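You operate a simulated robot arm through the tools that you are given. There is no shell and no other tool.

You run a simulated robot arm. Do the job below in one go: nothing can be reset, and whatever is moved stays where it is left.

TASK
Set block J-51 in the black tray and prime a patch, then put the float back and close the pot.
Fine: load the small float in the small primer pot; the other block stays bare. Set down upright: small float. A coat counts when it lies all over at full strength: go over it till it gets no stronger.

It is judged by the outcome, as a careful person would: the job done as asked, and still so three seconds after it is handed in. It fails if anything else is knocked over, pushed out of place, dropped, spilled or broken.

THE ROBOT
A 6-joint arm with a two-finger parallel gripper, fixed in place. Base frame: the origin is on the floor under the middle of its stand, x ahead of it, y to its left, z up; the work surface is at about z = 0.8. Units: m, degrees, N and s.
With the tool pointing down near the work surface it reaches from about 0.24 to 0.64 m from the base axis. Its first joint turns from -66.0 to 66.0 degrees. Payload 2.7 kg.
The tool frame sits at the grasp point between the pads (the TCP): z along the fingers, y along the line on which they close. The tips reach 0.023 m beyond it. Largest opening 0.094 m; finger width 0.038, thickness 0.01; the body of the gripper, 0.054 by 0.096 m, starts 0.039 m behind the TCP.
Orientation is told as [roll, pitch, yaw] about the base's x, y, z axes, in that order, counted from this pose: with the fingers straight down and closing along the base's y, the tool's x points along the base's -x, its y along +y and its z along -z.

THE INTERFACE
- The arm moves only by the tool servo_tool. Its argument "plan" is a list of rows, each an object of numbers (a shift or turn left out is 0, a gripper value left out holds the last): "dx", "dy", "dz": the shift along the tool's x, y, z in units of 20 mm (1.0 is 20 mm); "rx", "ry", "rz": the turn, a rotation vector about the tool's x, y, z in units of 5 degrees (1.0 is 5 degrees); "hand": the opening, from 0 (shut) to 1 (fully open). In form: [{"dx": .., "dy": .., "dz": .., "rx": .., "ry": .., "rz": .., "hand": ..}, ...]. A call has 1 to 20 rows; each row shifts and turns the commanded pose from where the row before left it, along the tool's axes as they then stand. A call with a number of a shift or a turn outside -1 to 1 is refused whole. Each row takes 0.2 s and may step no farther than 0.05 m and 8.6 degrees from the row before; otherwise, or with a gripper value out of range, the whole call is refused. Where a pose cannot be reached the arm comes as near as it can. A force on the tool above 50 N (or 10 N above the force at the start of the call, whichever is more), or a blocked arm, ends the call early, and 0.2 s more pass. The fingers move at their own pace (about 0.045 m/s each) and stop on an object; they squeeze with about 27 N. The grip force told is the motor's: it shows also when the fingers shut on nothing. Time passes only in rows, and 0.2 s behind the last, so rows that do not move let the fingers close. It gives the time, the measured TCP pose, the force on the tool (base axes), the opening and the grip force at its end, in the units of the frame above (readings bear some noise), with the torque about the TCP (base axes, N m) and any sound that the robot's microphone picked up.
- Cameras (640 x 400 px; columns grow to the right, rows downward): "scene" is fixed at [0.0673, -0.4268, 1.4054]; the picture's right is [0.86, -0.51, 0.00], its down [-0.33, -0.56, -0.76] and it looks along [0.39, 0.65, -0.65] (base axes); focal length 233 px, centre (320, 200). "wrist" rides on the gripper at [0.086, 0.016, -0.075] in the tool frame; the picture's right is [-0.18, 0.98, 0.00], its down [-0.58, -0.11, -0.81] and it looks along [-0.79, -0.15, 0.59] (tool axes); focal length 243 px, centre (320, 200). There is no depth. A picture from a camera that has moved, and an enlarged one, comes with that camera's place and axes in the base frame and with its lens. The place of the scene camera against the robot may be out by one fixed shift of up to 0.012 m in any direction.
- capture(camera): a new picture of that camera. It takes no simulated time.
- inspect(camera, box): a new picture of the part [left, top, right, bottom] of that camera's present view, enlarged. It takes no simulated time.
- finish_job(): hands the job in; it is judged then, once.

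Places have to be worked out from the pictures, the camera data and where the tool is seen. Open the gripper and draw the arm clear of the work before you hand the job in, unless the task says otherwise.

The tools are called after "Emit:" as a command line: name --argument value ..., lists and objects as JSON in quotes. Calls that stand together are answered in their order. servo_tool: Moves the arm, as the interface text tells. Its arguments: {"type":"object","properties":{"plan":{"type":"array","items":{"type":"object","properties":{"dx":{"type":"number"},"dy":{"type":"number"},"dz":{"type":"number"},"rx":{"type":"number"},"ry":{"type":"number"},"rz":{"type":"number"},"hand":{"type":"number"}}}}},"required":["plan"]} The other tools are called the same way: capture (camera) takes a picture; inspect (camera, box) takes an enlarged picture of a part of a camera's view; finish_job () hands the job in.

At the start:

```text
time_s: 0.0
ee_pos: [0.4185, 0.0747, 1.1063]
tcp_rot: [0.0, 0.1, 0.0]
contact_force: [-0.2, -0.8, 0.8]
torque: [0.0, 0.02, 0.01]
opening: 0.0939
finger_force: 0.1
```

scene: 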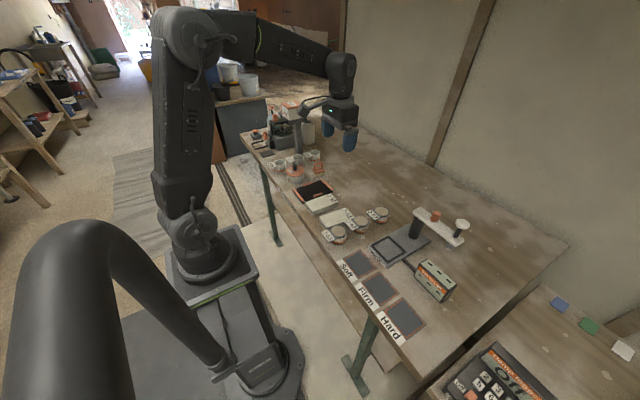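
wrist: 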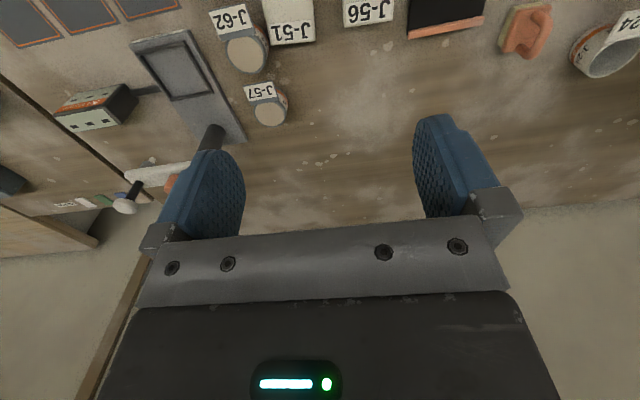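

I'll start by looking closely at the scene to identify the objects.

Emit:
inspect --camera "scene" --box '[230, 120, 390, 220]'

Emit:
inspect --camera "scene" --box '[310, 180, 480, 286]'

Emit:
inspect --camera "scene" --box '[320, 240, 480, 340]'

Emit:
inspect --camera "wrist" --box '[0, 0, 320, 200]'

Emit:
inspect --camera "wrist" --box '[320, 0, 640, 200]'

```text
4.00 times, centred on (310, 170) of scene
camera zoom: at [0.0673, -0.4268, 1.4054], right [0.86, -0.51, 0.0], down [-0.33, -0.56, -0.76], along [0.39, 0.65, -0.65], focal length 931 px, centre (360, 320)
```

zoom: 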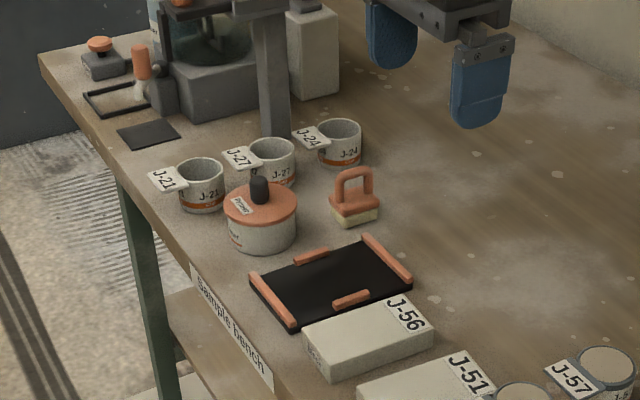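

```text
3.76 times, centred on (395, 233) of scene
camera zoom: at [0.0673, -0.4268, 1.4054], right [0.86, -0.51, 0.0], down [-0.33, -0.56, -0.76], along [0.39, 0.65, -0.65], focal length 876 px, centre (38, 76)
```

zoom: 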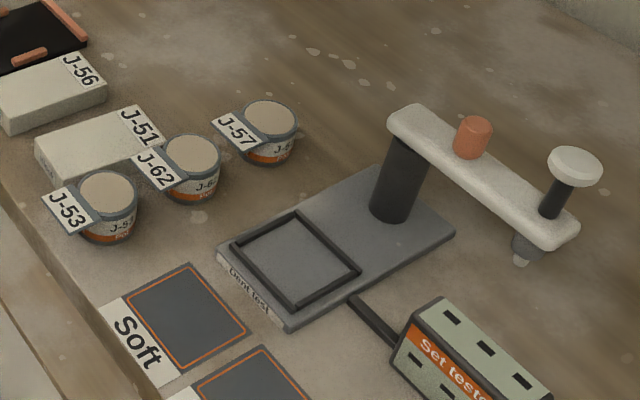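

```text
4.00 times, centred on (400, 290) of scene
camera zoom: at [0.0673, -0.4268, 1.4054], right [0.86, -0.51, 0.0], down [-0.33, -0.56, -0.76], along [0.39, 0.65, -0.65], focal length 931 px, centre (0, -160)
```

zoom: 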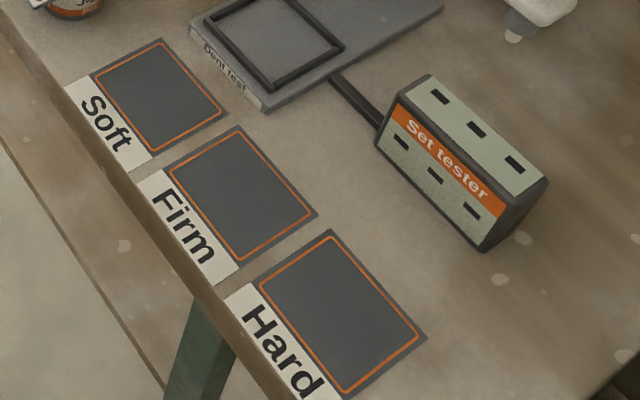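

```text
2.00 times, centred on (160, 100) of wrist
camera zoom: at [0.3336, 0.0911, 1.1799], right [0.18, 0.98, 0.0], down [0.58, -0.11, 0.81], along [0.79, -0.15, -0.59], focal length 485 px, centre (640, 400)
```

zoom: 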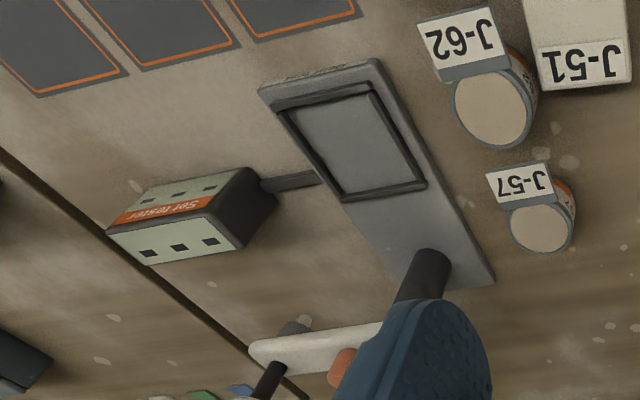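

```text
2.00 times, centred on (480, 100) of wrist
camera zoom: at [0.3336, 0.0911, 1.1799], right [0.18, 0.98, 0.0], down [0.58, -0.11, 0.81], along [0.79, -0.15, -0.59], focal length 485 px, centre (0, 400)
```

zoom: 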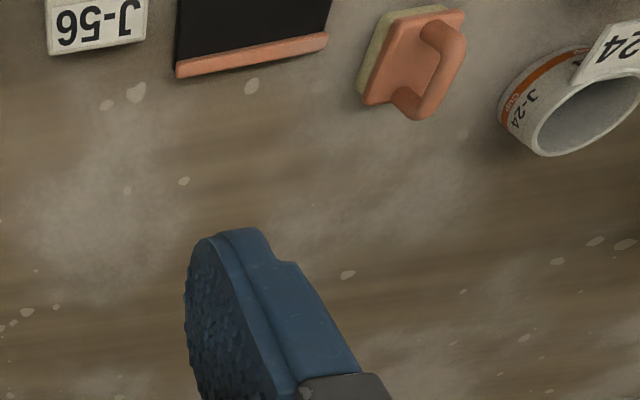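

The left end of the bench holds a pot with an orange lid and other items; I'll zoom in further to tell "small" from any larger versions.

Emit:
inspect --camera "scene" --box '[235, 120, 299, 160]'

Emit:
inspect --camera "scene" --box '[264, 150, 328, 190]'

Emit:
inspect --camera "scene" --box '[285, 170, 365, 220]'

Emit:
inspect --camera "scene" --box '[440, 330, 568, 400]'

Emit:
inspect --camera "scene" --box '[520, 280, 640, 360]'

```text
10.00 times, centred on (267, 140) of scene
camera zoom: at [0.0673, -0.4268, 1.4054], right [0.86, -0.51, 0.0], down [-0.33, -0.56, -0.76], along [0.39, 0.65, -0.65], focal length 2328 px, centre (850, 800)
```

zoom: 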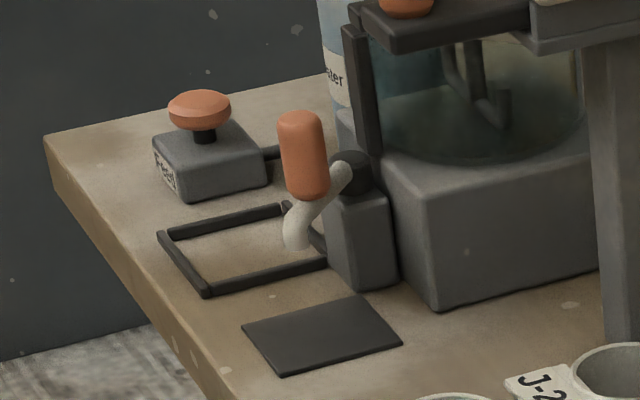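

```text
10.00 times, centred on (296, 170) of scene
camera zoom: at [0.0673, -0.4268, 1.4054], right [0.86, -0.51, 0.0], down [-0.33, -0.56, -0.76], along [0.39, 0.65, -0.65], focal length 2328 px, centre (560, 500)
```

zoom: 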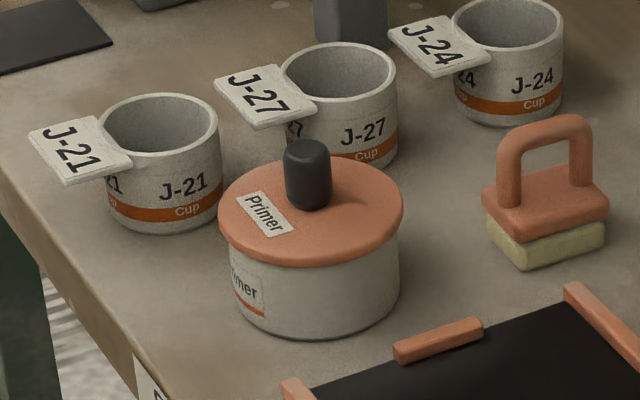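

```text
8.00 times, centred on (325, 195) of scene
camera zoom: at [0.0673, -0.4268, 1.4054], right [0.86, -0.51, 0.0], down [-0.33, -0.56, -0.76], along [0.39, 0.65, -0.65], focal length 1862 px, centre (280, 240)
```

zoom: 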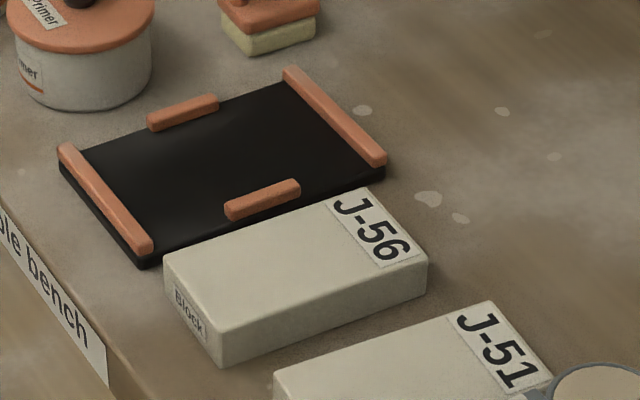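

```text
5.00 times, centred on (504, 365) of scene
camera zoom: at [0.0673, -0.4268, 1.4054], right [0.86, -0.51, 0.0], down [-0.33, -0.56, -0.76], along [0.39, 0.65, -0.65], focal length 1164 px, centre (-600, -625)
```

zoom: 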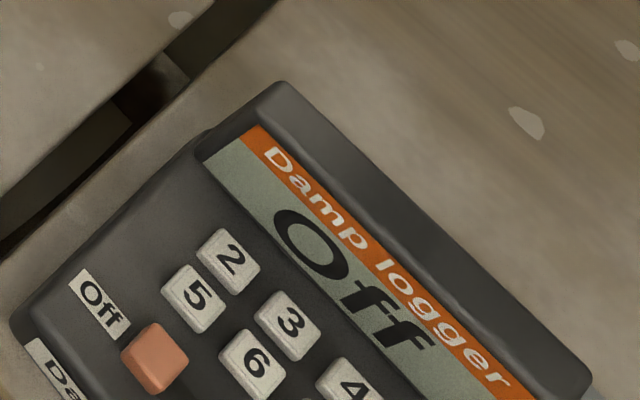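

```text
5.00 times, centred on (580, 320) of scene
camera zoom: at [0.0673, -0.4268, 1.4054], right [0.86, -0.51, 0.0], down [-0.33, -0.56, -0.76], along [0.39, 0.65, -0.65], focal length 1164 px, centre (-980, -400)
```

zoom: 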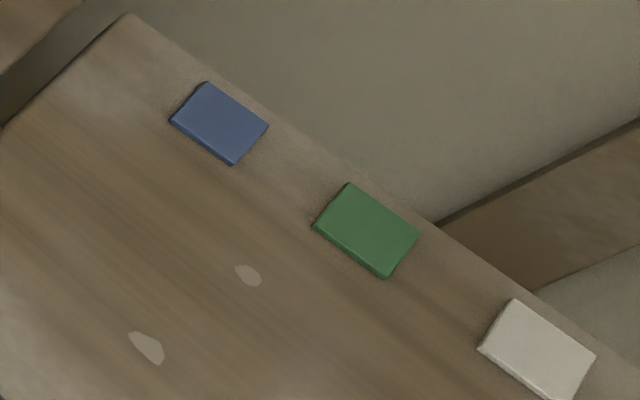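

The layout is clear: the primer pot (orange lid, black knob) is at about (0.40, 0.35), the float at about (0.51, 0.33), the black tray around (0.425, 0.23), J-56 next to it and J-51 beyond. I'll back the arm up so the wrist camera looks down at the blocks and tray.

Emit:
servo_tool --plan '[{"dx": 1, "dy": 0.5}, {"dx": 1, "dy": 0.5}, {"dx": 1, "dy": 0.5}, {"dx": 1, "dy": 0.5}, {"dx": 1}, {"dx": 1}, {"dx": 1}, {"dx": 0}]'

Emit:
capture --camera "wrist"

```text
time_s: 1.8
ee_pos: [0.2776, 0.1146, 1.105]
tcp_rot: [0.0, 0.0, 0.0]
contact_force: [-0.5, 0.4, 0.5]
torque: [0.03, -0.04, 0.0]
opening: 0.0941
finger_force: 0.1
```

```text
taken
camera wrist: at [0.1931, 0.1311, 1.1795], right [0.18, 0.98, 0.0], down [0.58, -0.11, 0.81], along [0.79, -0.15, -0.59], focal length 243 px, centre (320, 200)
```

wrist: 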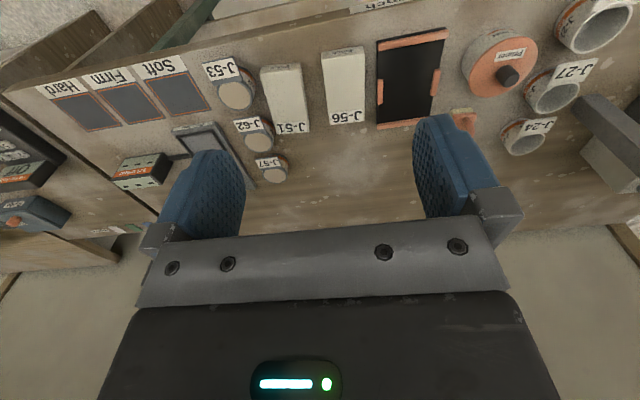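

Now I can see the blocks, tray, pot and float from above. I'll enlarge this view to measure accurately.

Emit:
inspect --camera "wrist" --box '[190, 30, 350, 130]'

Emit:
inspect --camera "wrist" --box '[340, 30, 500, 130]'

Emit:
inspect --camera "wrist" --box '[440, 10, 600, 110]'

```text
4.00 times, centred on (270, 80) of wrist
camera zoom: at [0.1931, 0.1311, 1.1795], right [0.18, 0.98, 0.0], down [0.58, -0.11, 0.81], along [0.79, -0.15, -0.59], focal length 970 px, centre (520, 680)
```

zoom: 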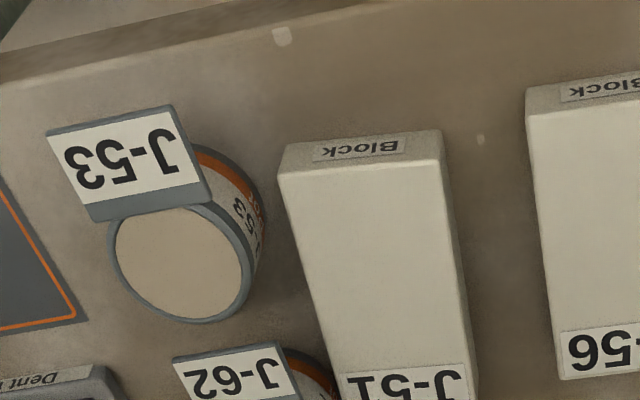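

```text
4.00 times, centred on (420, 80) of wrist
camera zoom: at [0.1931, 0.1311, 1.1795], right [0.18, 0.98, 0.0], down [0.58, -0.11, 0.81], along [0.79, -0.15, -0.59], focal length 970 px, centre (-80, 680)
```

zoom: 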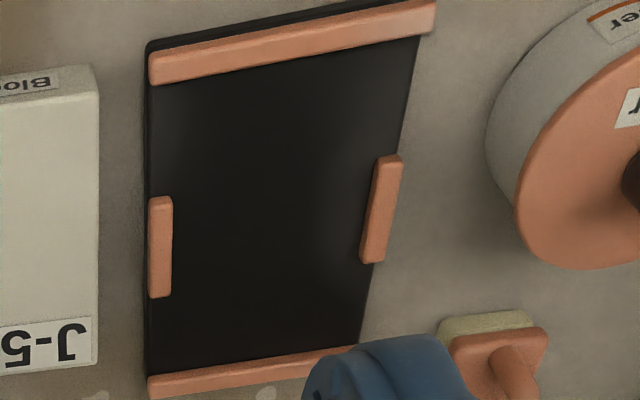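

```text
4.00 times, centred on (520, 60) of wrist
camera zoom: at [0.1931, 0.1311, 1.1795], right [0.18, 0.98, 0.0], down [0.58, -0.11, 0.81], along [0.79, -0.15, -0.59], focal length 970 px, centre (-480, 760)
```

zoom: 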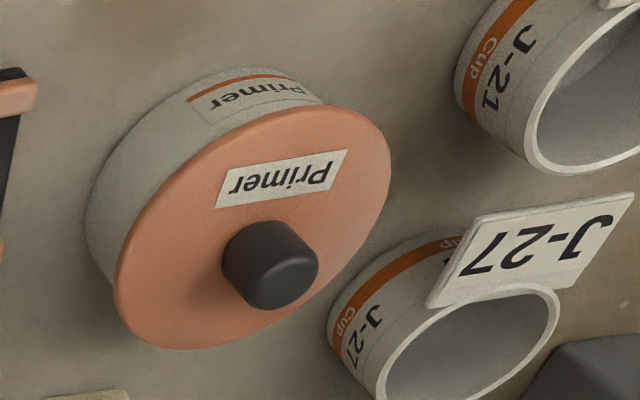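

J-51 measures about 58 mm wide, 24 mm high, near edge from (0.350, 0.0135) to (0.357, 0.072), i.e. turned about -6° from the base x axis. The tray interior centre is about (0.417, 0.229), aligned with the axes. I'll move lower near J-51 for a closer look.

Emit:
servo_tool --plan '[{"dy": -1, "dz": 1}, {"dy": -1, "dz": 1}, {"dy": -1, "dz": 1}, {"dy": -0.7, "dz": 1}, {"dz": 1}, {"dz": 1}, {"dz": 0}]'

Emit:
capture --camera "wrist"

Emit:
inspect --camera "wrist" --box '[240, 0, 432, 120]'

```text
time_s: 3.4
ee_pos: [0.2787, 0.0412, 0.9853]
tcp_rot: [0.0, -0.1, -0.1]
contact_force: [-0.2, -1.1, -0.5]
torque: [0.03, -0.01, 0.05]
opening: 0.0939
finger_force: 0.1
```

```text
taken
camera wrist: at [0.1937, 0.0567, 1.0598], right [0.18, 0.98, 0.0], down [0.58, -0.11, 0.81], along [0.79, -0.15, -0.59], focal length 243 px, centre (320, 200)
```

wrist: 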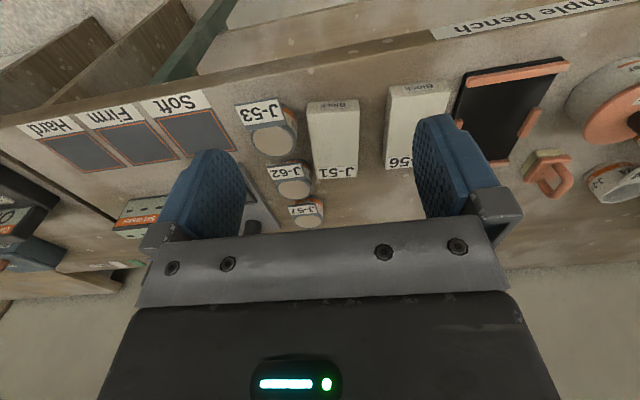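

```text
3.33 times, centred on (336, 60) of wrist
camera zoom: at [0.1937, 0.0567, 1.0598], right [0.18, 0.98, 0.0], down [0.58, -0.11, 0.81], along [0.79, -0.15, -0.59], focal length 809 px, centre (267, 667)
```

zoom: 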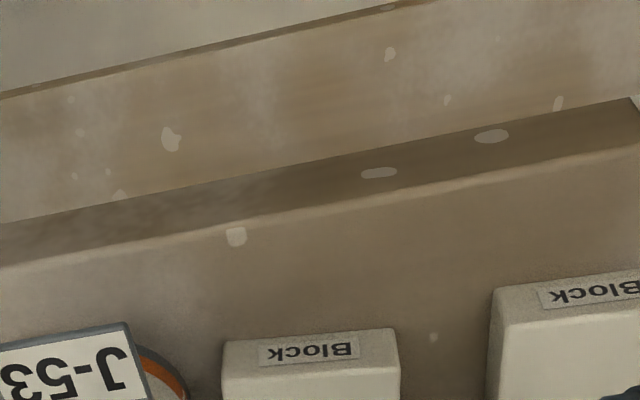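

Emit:
inspect --camera "wrist" --box '[240, 90, 400, 190]'

```text
4.00 times, centred on (320, 140) of wrist
camera zoom: at [0.1937, 0.0567, 1.0598], right [0.18, 0.98, 0.0], down [0.58, -0.11, 0.81], along [0.79, -0.15, -0.59], focal length 970 px, centre (320, 440)
```

zoom: 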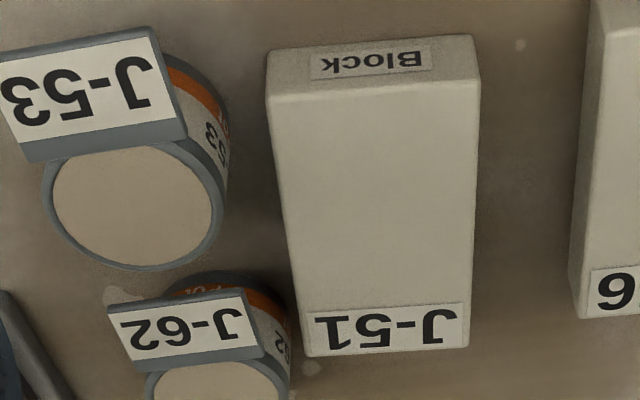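

J-51 is centred at about (0.407, 0.037), size ~110×59×24 mm, yaw ≈ -5.4°. Pots J-53 and J-62 stand close to its -y side, so I want precise tray/rail heights and clearances; zooming with the scene camera.

Emit:
inspect --camera "scene" --box '[290, 190, 322, 210]'

Emit:
inspect --camera "scene" --box '[312, 205, 376, 245]'

Emit:
inspect --camera "wrist" --box '[440, 50, 600, 150]'

```text
16.00 times, centred on (306, 200) of scene
camera zoom: at [0.0673, -0.4268, 1.4054], right [0.86, -0.51, 0.0], down [-0.33, -0.56, -0.76], along [0.39, 0.65, -0.65], focal length 3724 px, centre (544, 200)
```

zoom: 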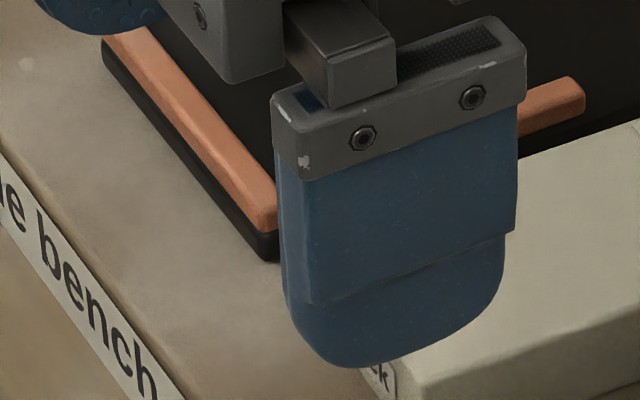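

```text
10.00 times, centred on (344, 225) of scene
camera zoom: at [0.0673, -0.4268, 1.4054], right [0.86, -0.51, 0.0], down [-0.33, -0.56, -0.76], along [0.39, 0.65, -0.65], focal length 2328 px, centre (80, -50)
```

zoom: 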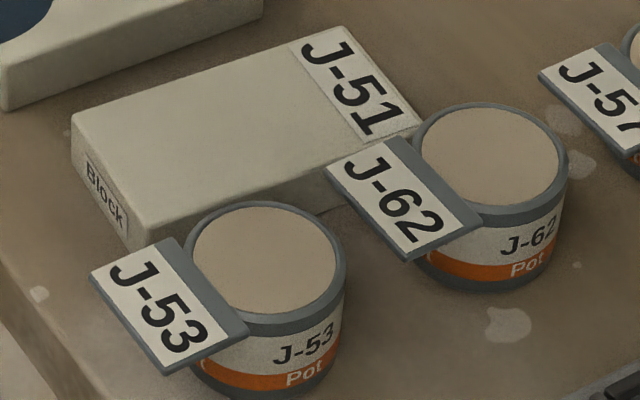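

```text
4.00 times, centred on (520, 100) of wrist
camera zoom: at [0.1937, 0.0567, 1.0598], right [0.18, 0.98, 0.0], down [0.58, -0.11, 0.81], along [0.79, -0.15, -0.59], focal length 970 px, centre (-480, 600)
```

zoom: 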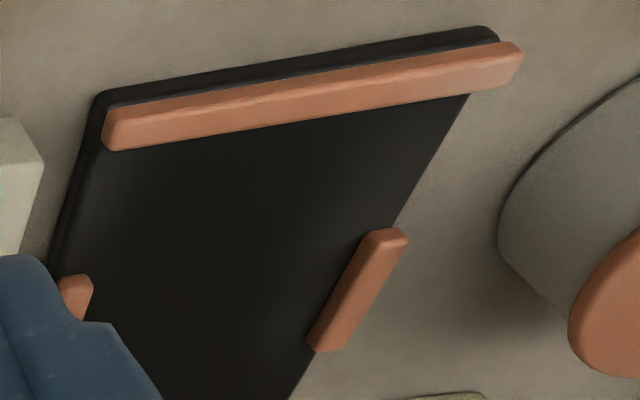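

The tray slab is ~8 mm with ~8 mm rails on top, so I'll grip the block only by its upper ~12 mm so that the fingers stay above the rails. I grip 20 mm nearer the base than the block's centre, in the gap between pots J-53 and J-62; first I hover above with the gripper turned -5.4° and narrowed.

Emit:
servo_tool --plan '[{"dx": -1, "dz": 0.7, "hand": 0.7}, {"dx": -1, "dz": 0.7}, {"dx": -1, "dz": 0.7}, {"dx": -1, "dz": 0.7}, {"dx": -1, "dz": 0.7}, {"dx": -0.41, "dy": -0.05, "dz": 0.4}, {"rz": 0.54}, {"rz": 0.54}, {}, {}]'

Emit:
capture --camera "wrist"

Emit:
capture --camera "scene"

```text
time_s: 5.6
ee_pos: [0.3874, 0.0397, 0.9077]
tcp_rot: [0.0, 0.0, -5.4]
contact_force: [0.1, 1.2, -0.2]
torque: [-0.03, -0.01, 0.01]
opening: 0.0658
finger_force: 0.1
```

```text
taken
camera wrist: at [0.3037, 0.0639, 0.9815], right [0.28, 0.96, 0.0], down [0.57, -0.16, 0.81], along [0.78, -0.22, -0.59], focal length 243 px, centre (320, 200)
```

wrist: 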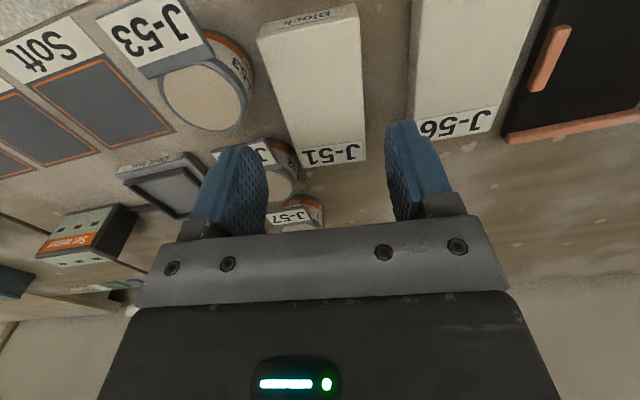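

```text
taken
```

scene: 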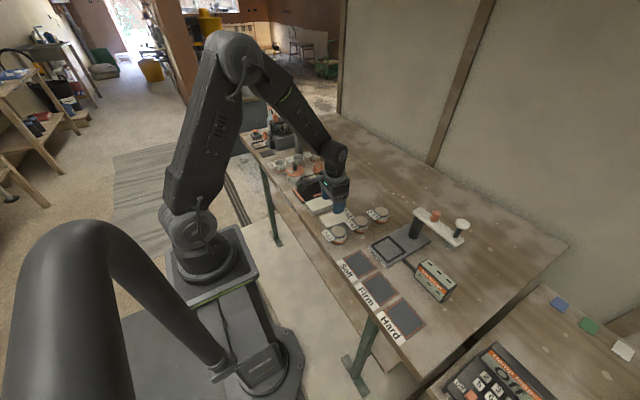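

Emit:
inspect --camera "wrist" --box '[220, 0, 412, 120]'

Emit:
inspect --camera "wrist" --box '[180, 90, 372, 210]'

Emit:
inspect --camera "scene" --box '[300, 170, 380, 220]'

```text
3.33 times, centred on (316, 60) of wrist
camera zoom: at [0.3037, 0.0639, 0.9815], right [0.28, 0.96, 0.0], down [0.57, -0.16, 0.81], along [0.78, -0.22, -0.59], focal length 809 px, centre (333, 667)
```

zoom: 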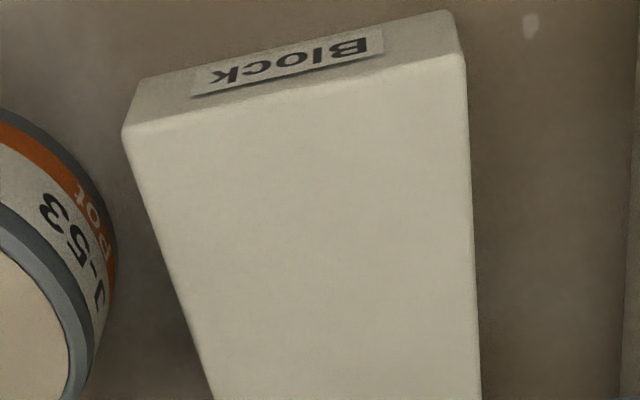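

```text
3.33 times, centred on (276, 150) of wrist
camera zoom: at [0.3037, 0.0639, 0.9815], right [0.28, 0.96, 0.0], down [0.57, -0.16, 0.81], along [0.78, -0.22, -0.59], focal length 809 px, centre (467, 367)
```

zoom: 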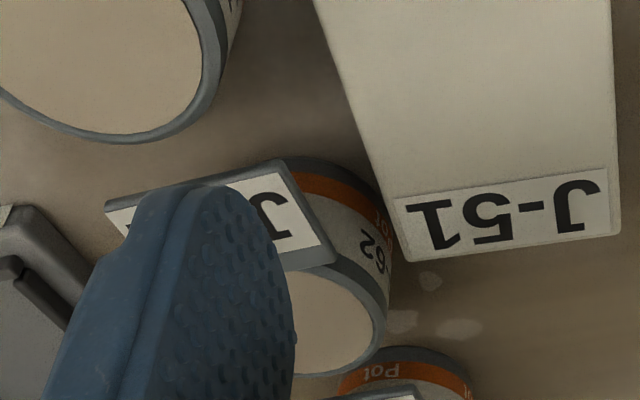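

```text
8.00 times, centred on (340, 195) of scene
camera zoom: at [0.0673, -0.4268, 1.4054], right [0.86, -0.51, 0.0], down [-0.33, -0.56, -0.76], along [0.39, 0.65, -0.65], focal length 1862 px, centre (160, 240)
```

zoom: 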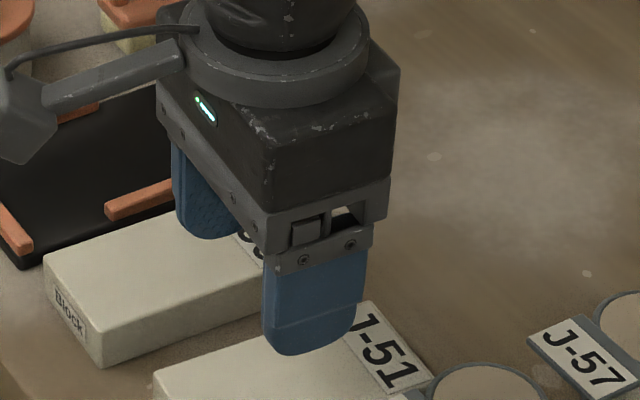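

Refined from this view: block centre (0.407, 0.037), yaw -5.3°; J-53 is a circle at (0.367, -0.030) r=25 mm and J-62's tag corner is at about (0.403, -0.004). I'll shift 4 mm toward the base to clear that tag, and descend to just above block level to check.

Emit:
servo_tool --plan '[{"dx": 0.2, "dz": 0.7}, {"dz": 0.7}, {"dz": 0.7}, {}]'

Emit:
capture --camera "wrist"

Emit:
inspect --camera "scene" --box '[310, 190, 374, 230]'

```text
time_s: 6.6
ee_pos: [0.3823, 0.0412, 0.8651]
tcp_rot: [0.0, -0.1, -5.4]
contact_force: [-0.4, 0.0, -0.1]
torque: [0.03, -0.01, 0.02]
opening: 0.066
finger_force: 0.1
```

```text
taken
camera wrist: at [0.2992, 0.0644, 0.9396], right [0.28, 0.96, 0.0], down [0.57, -0.16, 0.81], along [0.78, -0.22, -0.59], focal length 243 px, centre (320, 200)
```

wrist: 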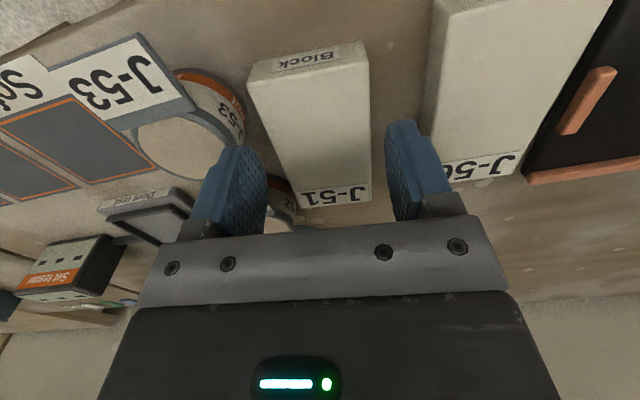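

```text
10.00 times, centred on (342, 210) of scene
camera zoom: at [0.0673, -0.4268, 1.4054], right [0.86, -0.51, 0.0], down [-0.33, -0.56, -0.76], along [0.39, 0.65, -0.65], focal length 2328 px, centre (100, 100)
```

zoom: 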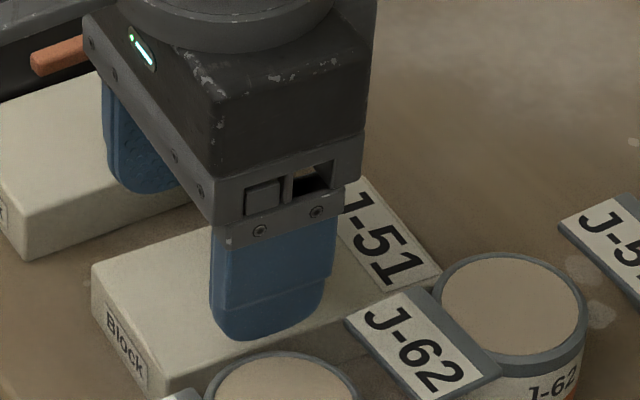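

Clear on both sides. Descending to the grasp height (tips ~12 mm below block top), then check before closing.

Emit:
servo_tool --plan '[{"dz": 0.4}, {"dz": 0.4}, {"dz": 0.4}, {"dz": 0.25}, {}]'

Emit:
capture --camera "wrist"

Emit:
inspect --camera "scene" --box '[310, 190, 374, 230]'

```text
time_s: 7.8
ee_pos: [0.382, 0.0407, 0.8369]
tcp_rot: [0.1, 0.0, -5.4]
contact_force: [0.3, 0.5, -0.3]
torque: [0.0, -0.01, -0.04]
opening: 0.0658
finger_force: 0.1
```

```text
taken
camera wrist: at [0.2993, 0.0647, 0.9104], right [0.28, 0.96, 0.0], down [0.57, -0.16, 0.81], along [0.78, -0.22, -0.59], focal length 243 px, centre (320, 200)
```

wrist: 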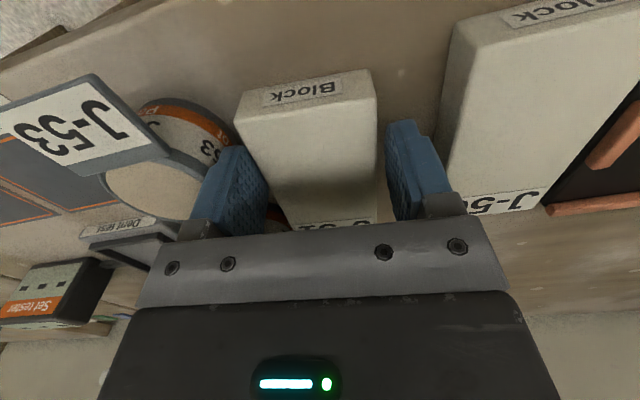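

```text
10.00 times, centred on (342, 210) of scene
camera zoom: at [0.0673, -0.4268, 1.4054], right [0.86, -0.51, 0.0], down [-0.33, -0.56, -0.76], along [0.39, 0.65, -0.65], focal length 2328 px, centre (100, 100)
```

zoom: 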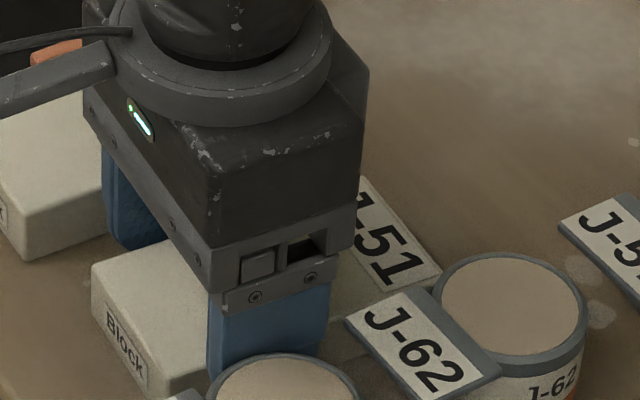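

The fingers straddle the block's upper part with clear gaps. Closing the grip.

Emit:
servo_tool --plan '[{"hand": 0.45}, {}, {}, {}, {}]'

Emit:
capture --camera "wrist"

```text
time_s: 9.0
ee_pos: [0.3825, 0.0411, 0.8362]
tcp_rot: [0.1, 0.0, -5.4]
contact_force: [-0.3, -0.4, 1.3]
torque: [-0.01, 0.01, -0.01]
opening: 0.0595
finger_force: 27.1
```

```text
taken
camera wrist: at [0.2993, 0.0647, 0.9107], right [0.28, 0.96, 0.0], down [0.57, -0.16, 0.81], along [0.78, -0.22, -0.59], focal length 243 px, centre (320, 200)
```

wrist: 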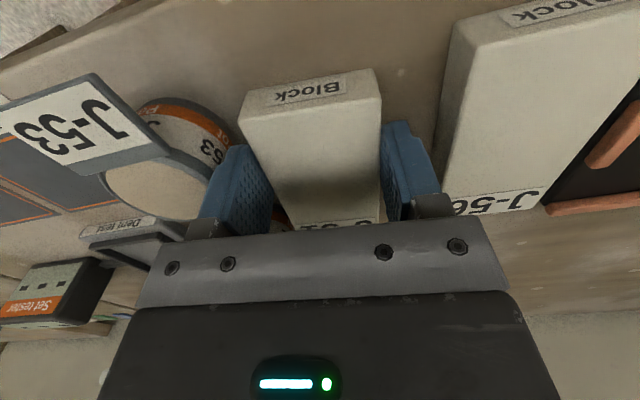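

Gripped at 59.5 mm with 27 N. Lifting straight up.

Emit:
servo_tool --plan '[{"dz": -0.2}, {"dz": -0.4}, {"dz": -0.6}, {"dz": -0.8}, {"dz": -0.8}, {"dz": -0.8}, {"dz": -0.4}, {}]'

Emit:
capture --camera "wrist"

Emit:
inspect --camera "scene" --box '[290, 170, 386, 230]'

```text
time_s: 10.8
ee_pos: [0.383, 0.0408, 0.9159]
tcp_rot: [0.1, -0.1, -5.4]
contact_force: [0.1, -0.7, -1.5]
torque: [0.0, 0.05, 0.0]
opening: 0.0595
finger_force: 26.6
```

```text
taken
camera wrist: at [0.2996, 0.0645, 0.9908], right [0.28, 0.96, 0.0], down [0.57, -0.16, 0.81], along [0.78, -0.22, -0.59], focal length 243 px, centre (320, 200)
```

wrist: 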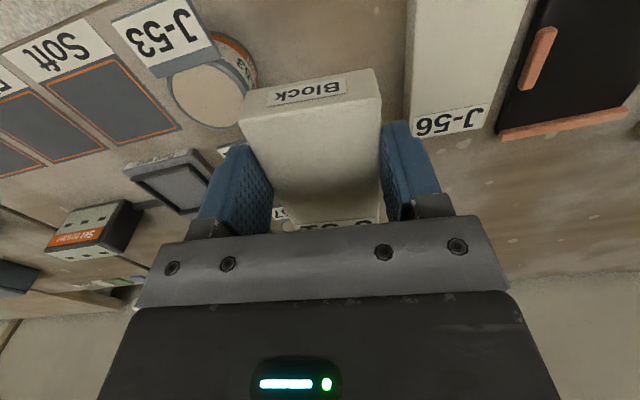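

```text
6.67 times, centred on (338, 200) of scene
camera zoom: at [0.0673, -0.4268, 1.4054], right [0.86, -0.51, 0.0], down [-0.33, -0.56, -0.76], along [0.39, 0.65, -0.65], focal length 1552 px, centre (200, 200)
```

zoom: 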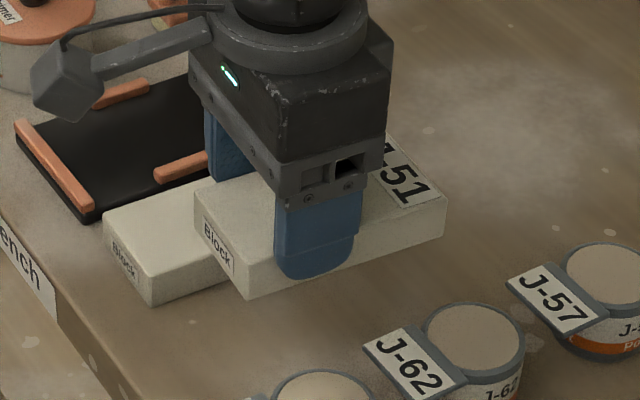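

Lifted cleanly and level. Now I turn to yaw 0 and carry it over J-56 to hover above the tray.

Emit:
servo_tool --plan '[{"rz": -0.53}, {"rz": -0.53}, {"dy": 0.5, "dx": -0.1}, {"dy": 0.9, "dx": -0.1}, {"dy": 1, "dx": -0.1}, {"dy": 1, "dx": -0.1}, {"dy": 1, "dx": -0.05}, {"dy": 1}, {"dy": 1}, {"dy": 1}, {"dy": 1}, {"dy": 0.7}, {"dy": 0.3}, {}, {}]'

Emit:
capture --camera "wrist"

Emit:
inspect --camera "scene" --box '[270, 160, 366, 220]'

```text
time_s: 14.0
ee_pos: [0.3917, 0.228, 0.9172]
tcp_rot: [0.0, 0.1, -0.2]
contact_force: [-0.5, -0.3, -1.4]
torque: [-0.03, 0.01, -0.01]
opening: 0.0596
finger_force: 26.9
```

```text
taken
camera wrist: at [0.3071, 0.2444, 0.9914], right [0.19, 0.98, 0.0], down [0.58, -0.11, 0.81], along [0.79, -0.15, -0.59], focal length 243 px, centre (320, 200)
```

wrist: 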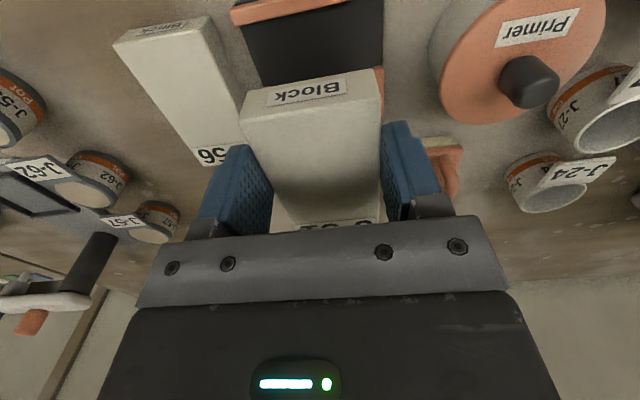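

```text
6.67 times, centred on (318, 190) of scene
camera zoom: at [0.0673, -0.4267, 1.4054], right [0.86, -0.51, 0.0], down [-0.33, -0.56, -0.76], along [0.39, 0.65, -0.65], focal length 1552 px, centre (333, 267)
```

zoom: 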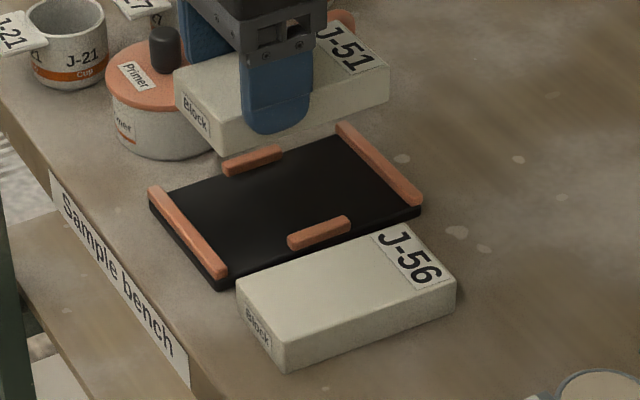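

Now check the tray position relative to the held block from this view.

Emit:
inspect --camera "wrist" --box '[216, 0, 408, 120]'

Emit:
inspect --camera "scene" --box '[290, 170, 338, 200]'

Emit:
inspect --camera "scene" --box '[290, 178, 338, 208]'

```text
3.33 times, centred on (312, 60) of wrist
camera zoom: at [0.3071, 0.2444, 0.9914], right [0.19, 0.98, 0.0], down [0.58, -0.11, 0.81], along [0.79, -0.15, -0.59], focal length 809 px, centre (347, 667)
```

zoom: 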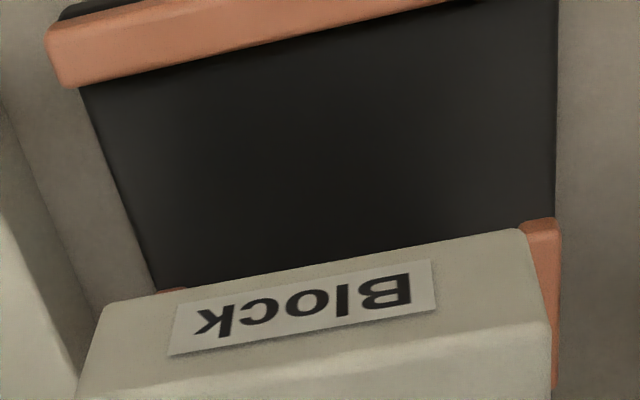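

```text
13.33 times, centred on (314, 185) of scene
camera zoom: at [0.0673, -0.4267, 1.4054], right [0.86, -0.51, 0.0], down [-0.33, -0.56, -0.76], along [0.39, 0.65, -0.65], focal length 3104 px, centre (400, 400)
```

zoom: 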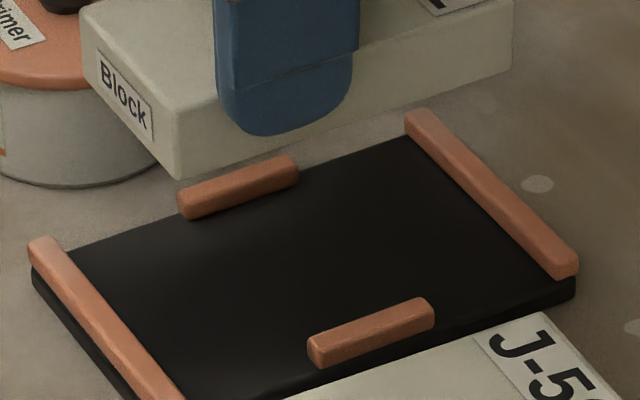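

```text
13.33 times, centred on (314, 193) of scene
camera zoom: at [0.0673, -0.4267, 1.4054], right [0.86, -0.51, 0.0], down [-0.33, -0.56, -0.76], along [0.39, 0.65, -0.65], focal length 3104 px, centre (400, 293)
```

zoom: 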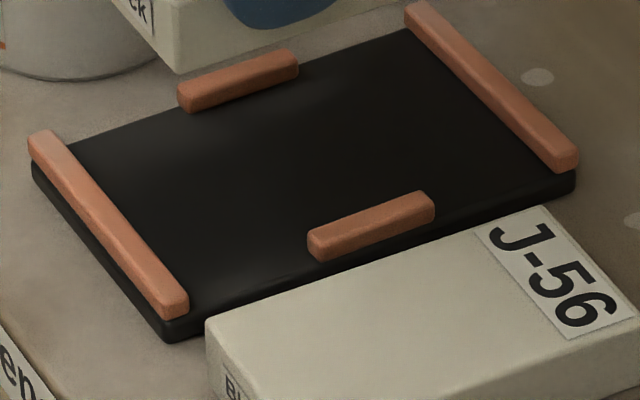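

Tray centre works out at (0.418, 0.228), and the held block's centre is 25 mm ahead of the TCP at (0.4165, 0.228) – aligned within about 2 mm, clearance ≥5 mm each side. Lowering to just above the tray floor.

Emit:
servo_tool --plan '[{"dz": 0.6, "dx": -0.05}, {"dz": 0.6}, {"dz": 0.6}, {"dz": 0.6}, {"dz": 0.5}, {"dz": 0.4}, {}]'

Emit:
capture --camera "wrist"

Emit:
inspect --camera "scene" --box '[282, 170, 346, 210]'

```text
time_s: 15.6
ee_pos: [0.3942, 0.2291, 0.8499]
tcp_rot: [0.0, -0.1, 0.0]
contact_force: [0.3, 0.5, -1.7]
torque: [0.01, 0.05, -0.02]
opening: 0.0594
finger_force: 26.8
```

```text
taken
camera wrist: at [0.3082, 0.2446, 0.9248], right [0.19, 0.98, 0.0], down [0.58, -0.11, 0.81], along [0.79, -0.15, -0.59], focal length 243 px, centre (320, 200)
```

wrist: 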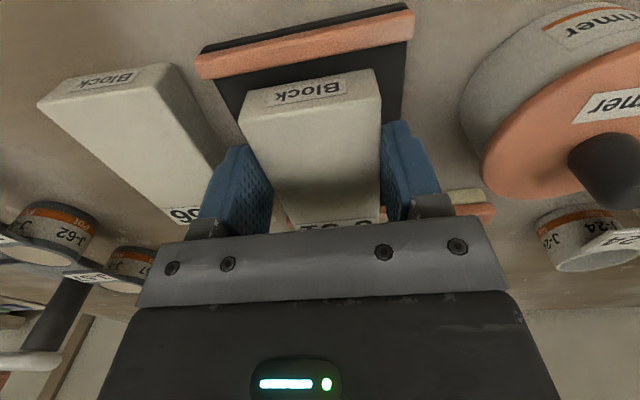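

```text
10.00 times, centred on (314, 190) of scene
camera zoom: at [0.0673, -0.4267, 1.4054], right [0.86, -0.51, 0.0], down [-0.33, -0.56, -0.76], along [0.39, 0.65, -0.65], focal length 2328 px, centre (380, 300)
```

zoom: 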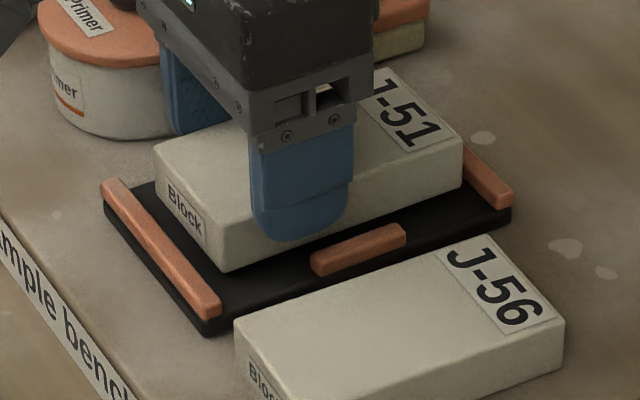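

Looks aligned over the tray; let me check the far-end gap closely before the final lowering.

Emit:
inspect --camera "scene" --box '[316, 176, 340, 191]'

Emit:
inspect --camera "scene" --box '[288, 186, 320, 206]'

Emit:
inspect --camera "wrist" --box '[200, 10, 400, 135]'

```text
16.00 times, centred on (328, 184) of scene
camera zoom: at [0.0673, -0.4267, 1.4054], right [0.86, -0.51, 0.0], down [-0.33, -0.56, -0.76], along [0.39, 0.65, -0.65], focal length 3724 px, centre (192, 464)
```

zoom: 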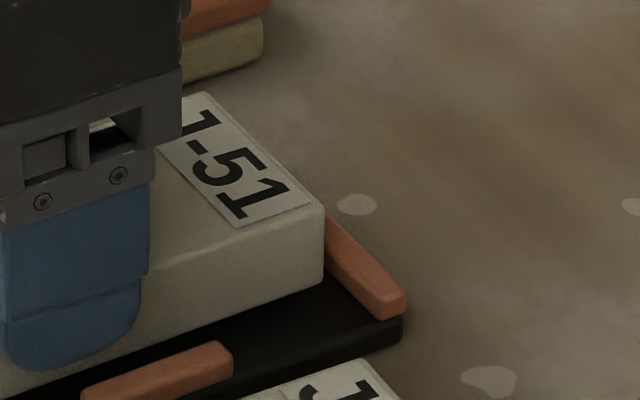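

```text
16.00 times, centred on (304, 196) of scene
camera zoom: at [0.0673, -0.4267, 1.4054], right [0.86, -0.51, 0.0], down [-0.33, -0.56, -0.76], along [0.39, 0.65, -0.65], focal length 3724 px, centre (576, 264)
```

zoom: 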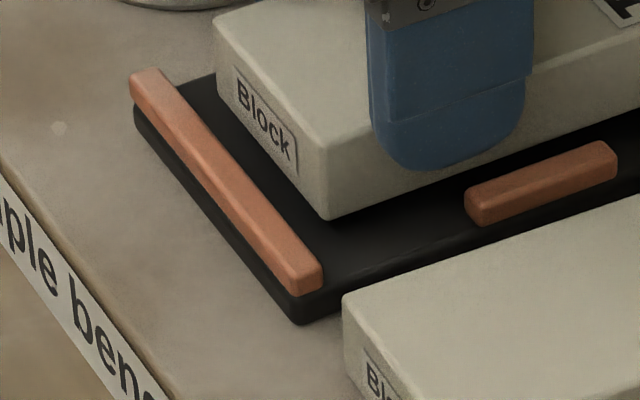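

```text
3.20 times, centred on (300, 72) of wrist
camera zoom: at [0.3082, 0.2446, 0.9248], right [0.19, 0.98, 0.0], down [0.58, -0.11, 0.81], along [0.79, -0.15, -0.59], focal length 776 px, centre (384, 608)
```

zoom: 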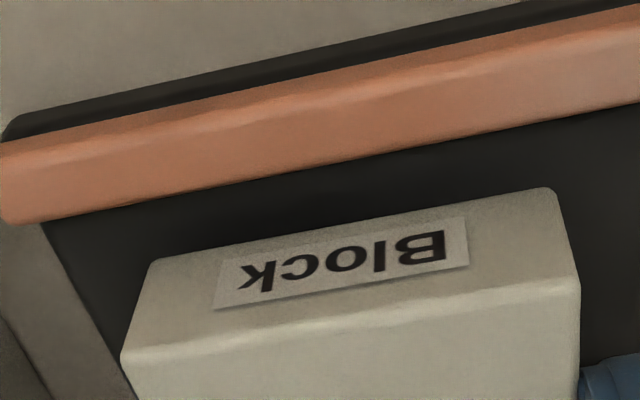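

Gaps: about 8–9 mm at both ends and ≥5 mm at both sides. Lowering gently to contact.

Emit:
servo_tool --plan '[{"dz": 0.1}, {"dz": 0.1}, {"dz": 0.05}, {}]'

```text
time_s: 16.6
ee_pos: [0.3924, 0.2289, 0.8466]
tcp_rot: [0.1, 0.0, -0.1]
contact_force: [-3.7, -2.9, 9.2]
torque: [-0.22, 0.19, -0.05]
opening: 0.0595
finger_force: 27.0
```

Contact is felt (9 N). Check that it's resting flat on the tray floor.

Emit:
capture --camera "wrist"

Emit:
inspect --camera "scene" --box '[316, 176, 340, 191]'

Emit:
inspect --camera "scene" --box '[288, 186, 320, 206]'

```text
taken
camera wrist: at [0.3082, 0.2448, 0.9204], right [0.19, 0.98, 0.0], down [0.58, -0.11, 0.81], along [0.79, -0.15, -0.59], focal length 243 px, centre (320, 200)
```

wrist: 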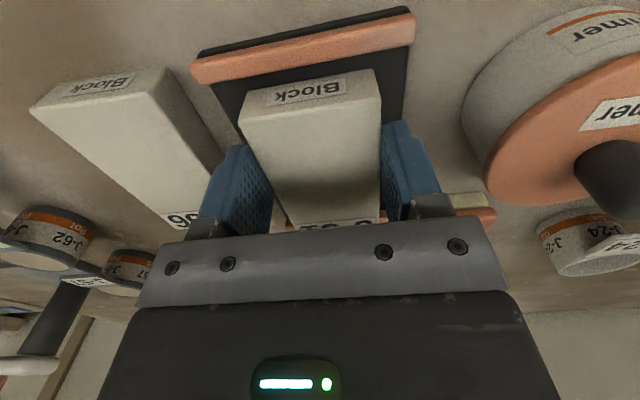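

```text
16.00 times, centred on (328, 184) of scene
camera zoom: at [0.0671, -0.4269, 1.4054], right [0.86, -0.51, 0.0], down [-0.33, -0.56, -0.76], along [0.39, 0.65, -0.65], focal length 3724 px, centre (192, 464)
```

zoom: 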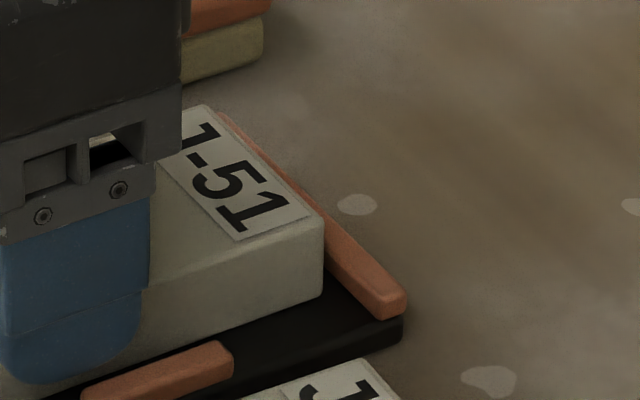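

```text
16.00 times, centred on (304, 196) of scene
camera zoom: at [0.0671, -0.4269, 1.4054], right [0.86, -0.51, 0.0], down [-0.33, -0.56, -0.76], along [0.39, 0.65, -0.65], focal length 3724 px, centre (576, 264)
```

zoom: 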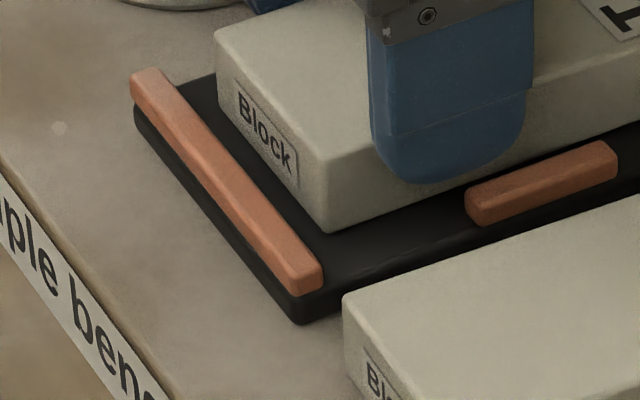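

The block sits flat on the tray floor, within all rails, and fingertips are above the rails. Releasing slowly.

Emit:
servo_tool --plan '[{"hand": 0.62}, {"hand": 0.66}, {"hand": 0.75}, {}, {}]'

Emit:
capture --camera "wrist"

Emit:
inspect --camera "scene" --box '[282, 170, 346, 210]'

```text
time_s: 17.8
ee_pos: [0.3932, 0.2289, 0.8454]
tcp_rot: [-0.1, 0.1, -0.1]
contact_force: [0.5, -0.1, -0.1]
torque: [-0.01, 0.03, 0.02]
opening: 0.0707
finger_force: 0.0
```

```text
taken
camera wrist: at [0.3081, 0.2448, 0.9199], right [0.19, 0.98, 0.0], down [0.58, -0.11, 0.81], along [0.79, -0.15, -0.59], focal length 243 px, centre (320, 200)
```

wrist: 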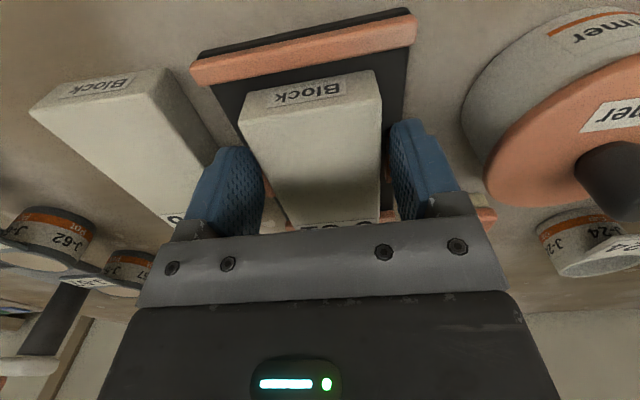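

```text
10.00 times, centred on (314, 190) of scene
camera zoom: at [0.0673, -0.4268, 1.4054], right [0.86, -0.51, 0.0], down [-0.33, -0.56, -0.76], along [0.39, 0.65, -0.65], focal length 2328 px, centre (380, 300)
```

zoom: 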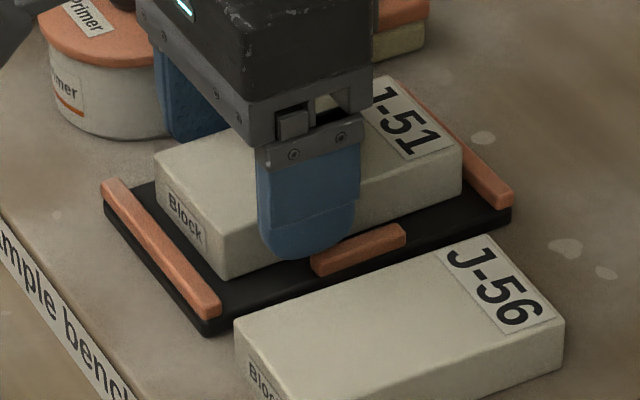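

Released. Rising straight up and then moving to a viewpoint for the pot and the float.

Emit:
servo_tool --plan '[{"dz": -0.4}, {"dz": -0.6}, {"dz": -0.8}, {"dz": -1}, {"dz": -1}, {"dz": -1}, {"dz": -1}, {"dz": -1, "dx": 1}, {"dx": 1, "dy": 1}, {"dx": 1, "dy": 1}, {"dx": 1, "dy": 1}, {"dx": 0.5, "dy": 1}, {}]'

Emit:
capture --camera "wrist"

Emit:
capture --camera "scene"

```text
time_s: 20.6
ee_pos: [0.303, 0.3088, 0.9812]
tcp_rot: [0.1, 0.1, -0.1]
contact_force: [-0.9, -0.4, 0.0]
torque: [-0.03, 0.01, 0.01]
opening: 0.0704
finger_force: 0.2
```

```text
taken
camera wrist: at [0.2175, 0.3248, 1.0562], right [0.19, 0.98, 0.0], down [0.58, -0.11, 0.81], along [0.79, -0.15, -0.59], focal length 243 px, centre (320, 200)
```

wrist: 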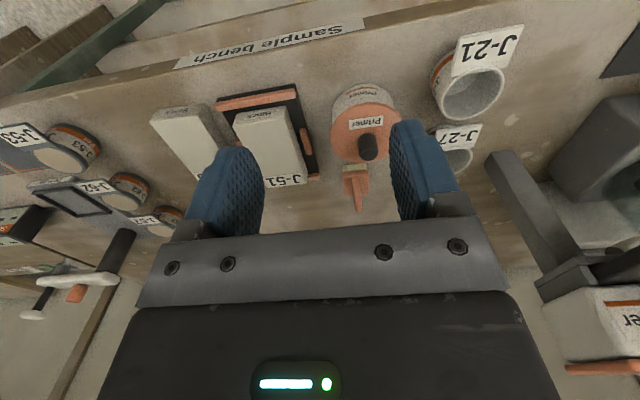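

```text
taken
```

scene: 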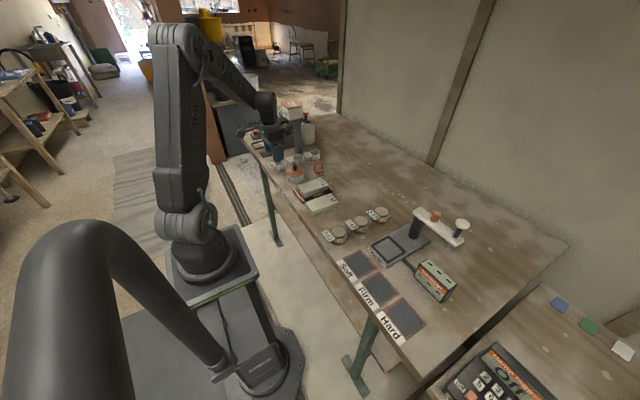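

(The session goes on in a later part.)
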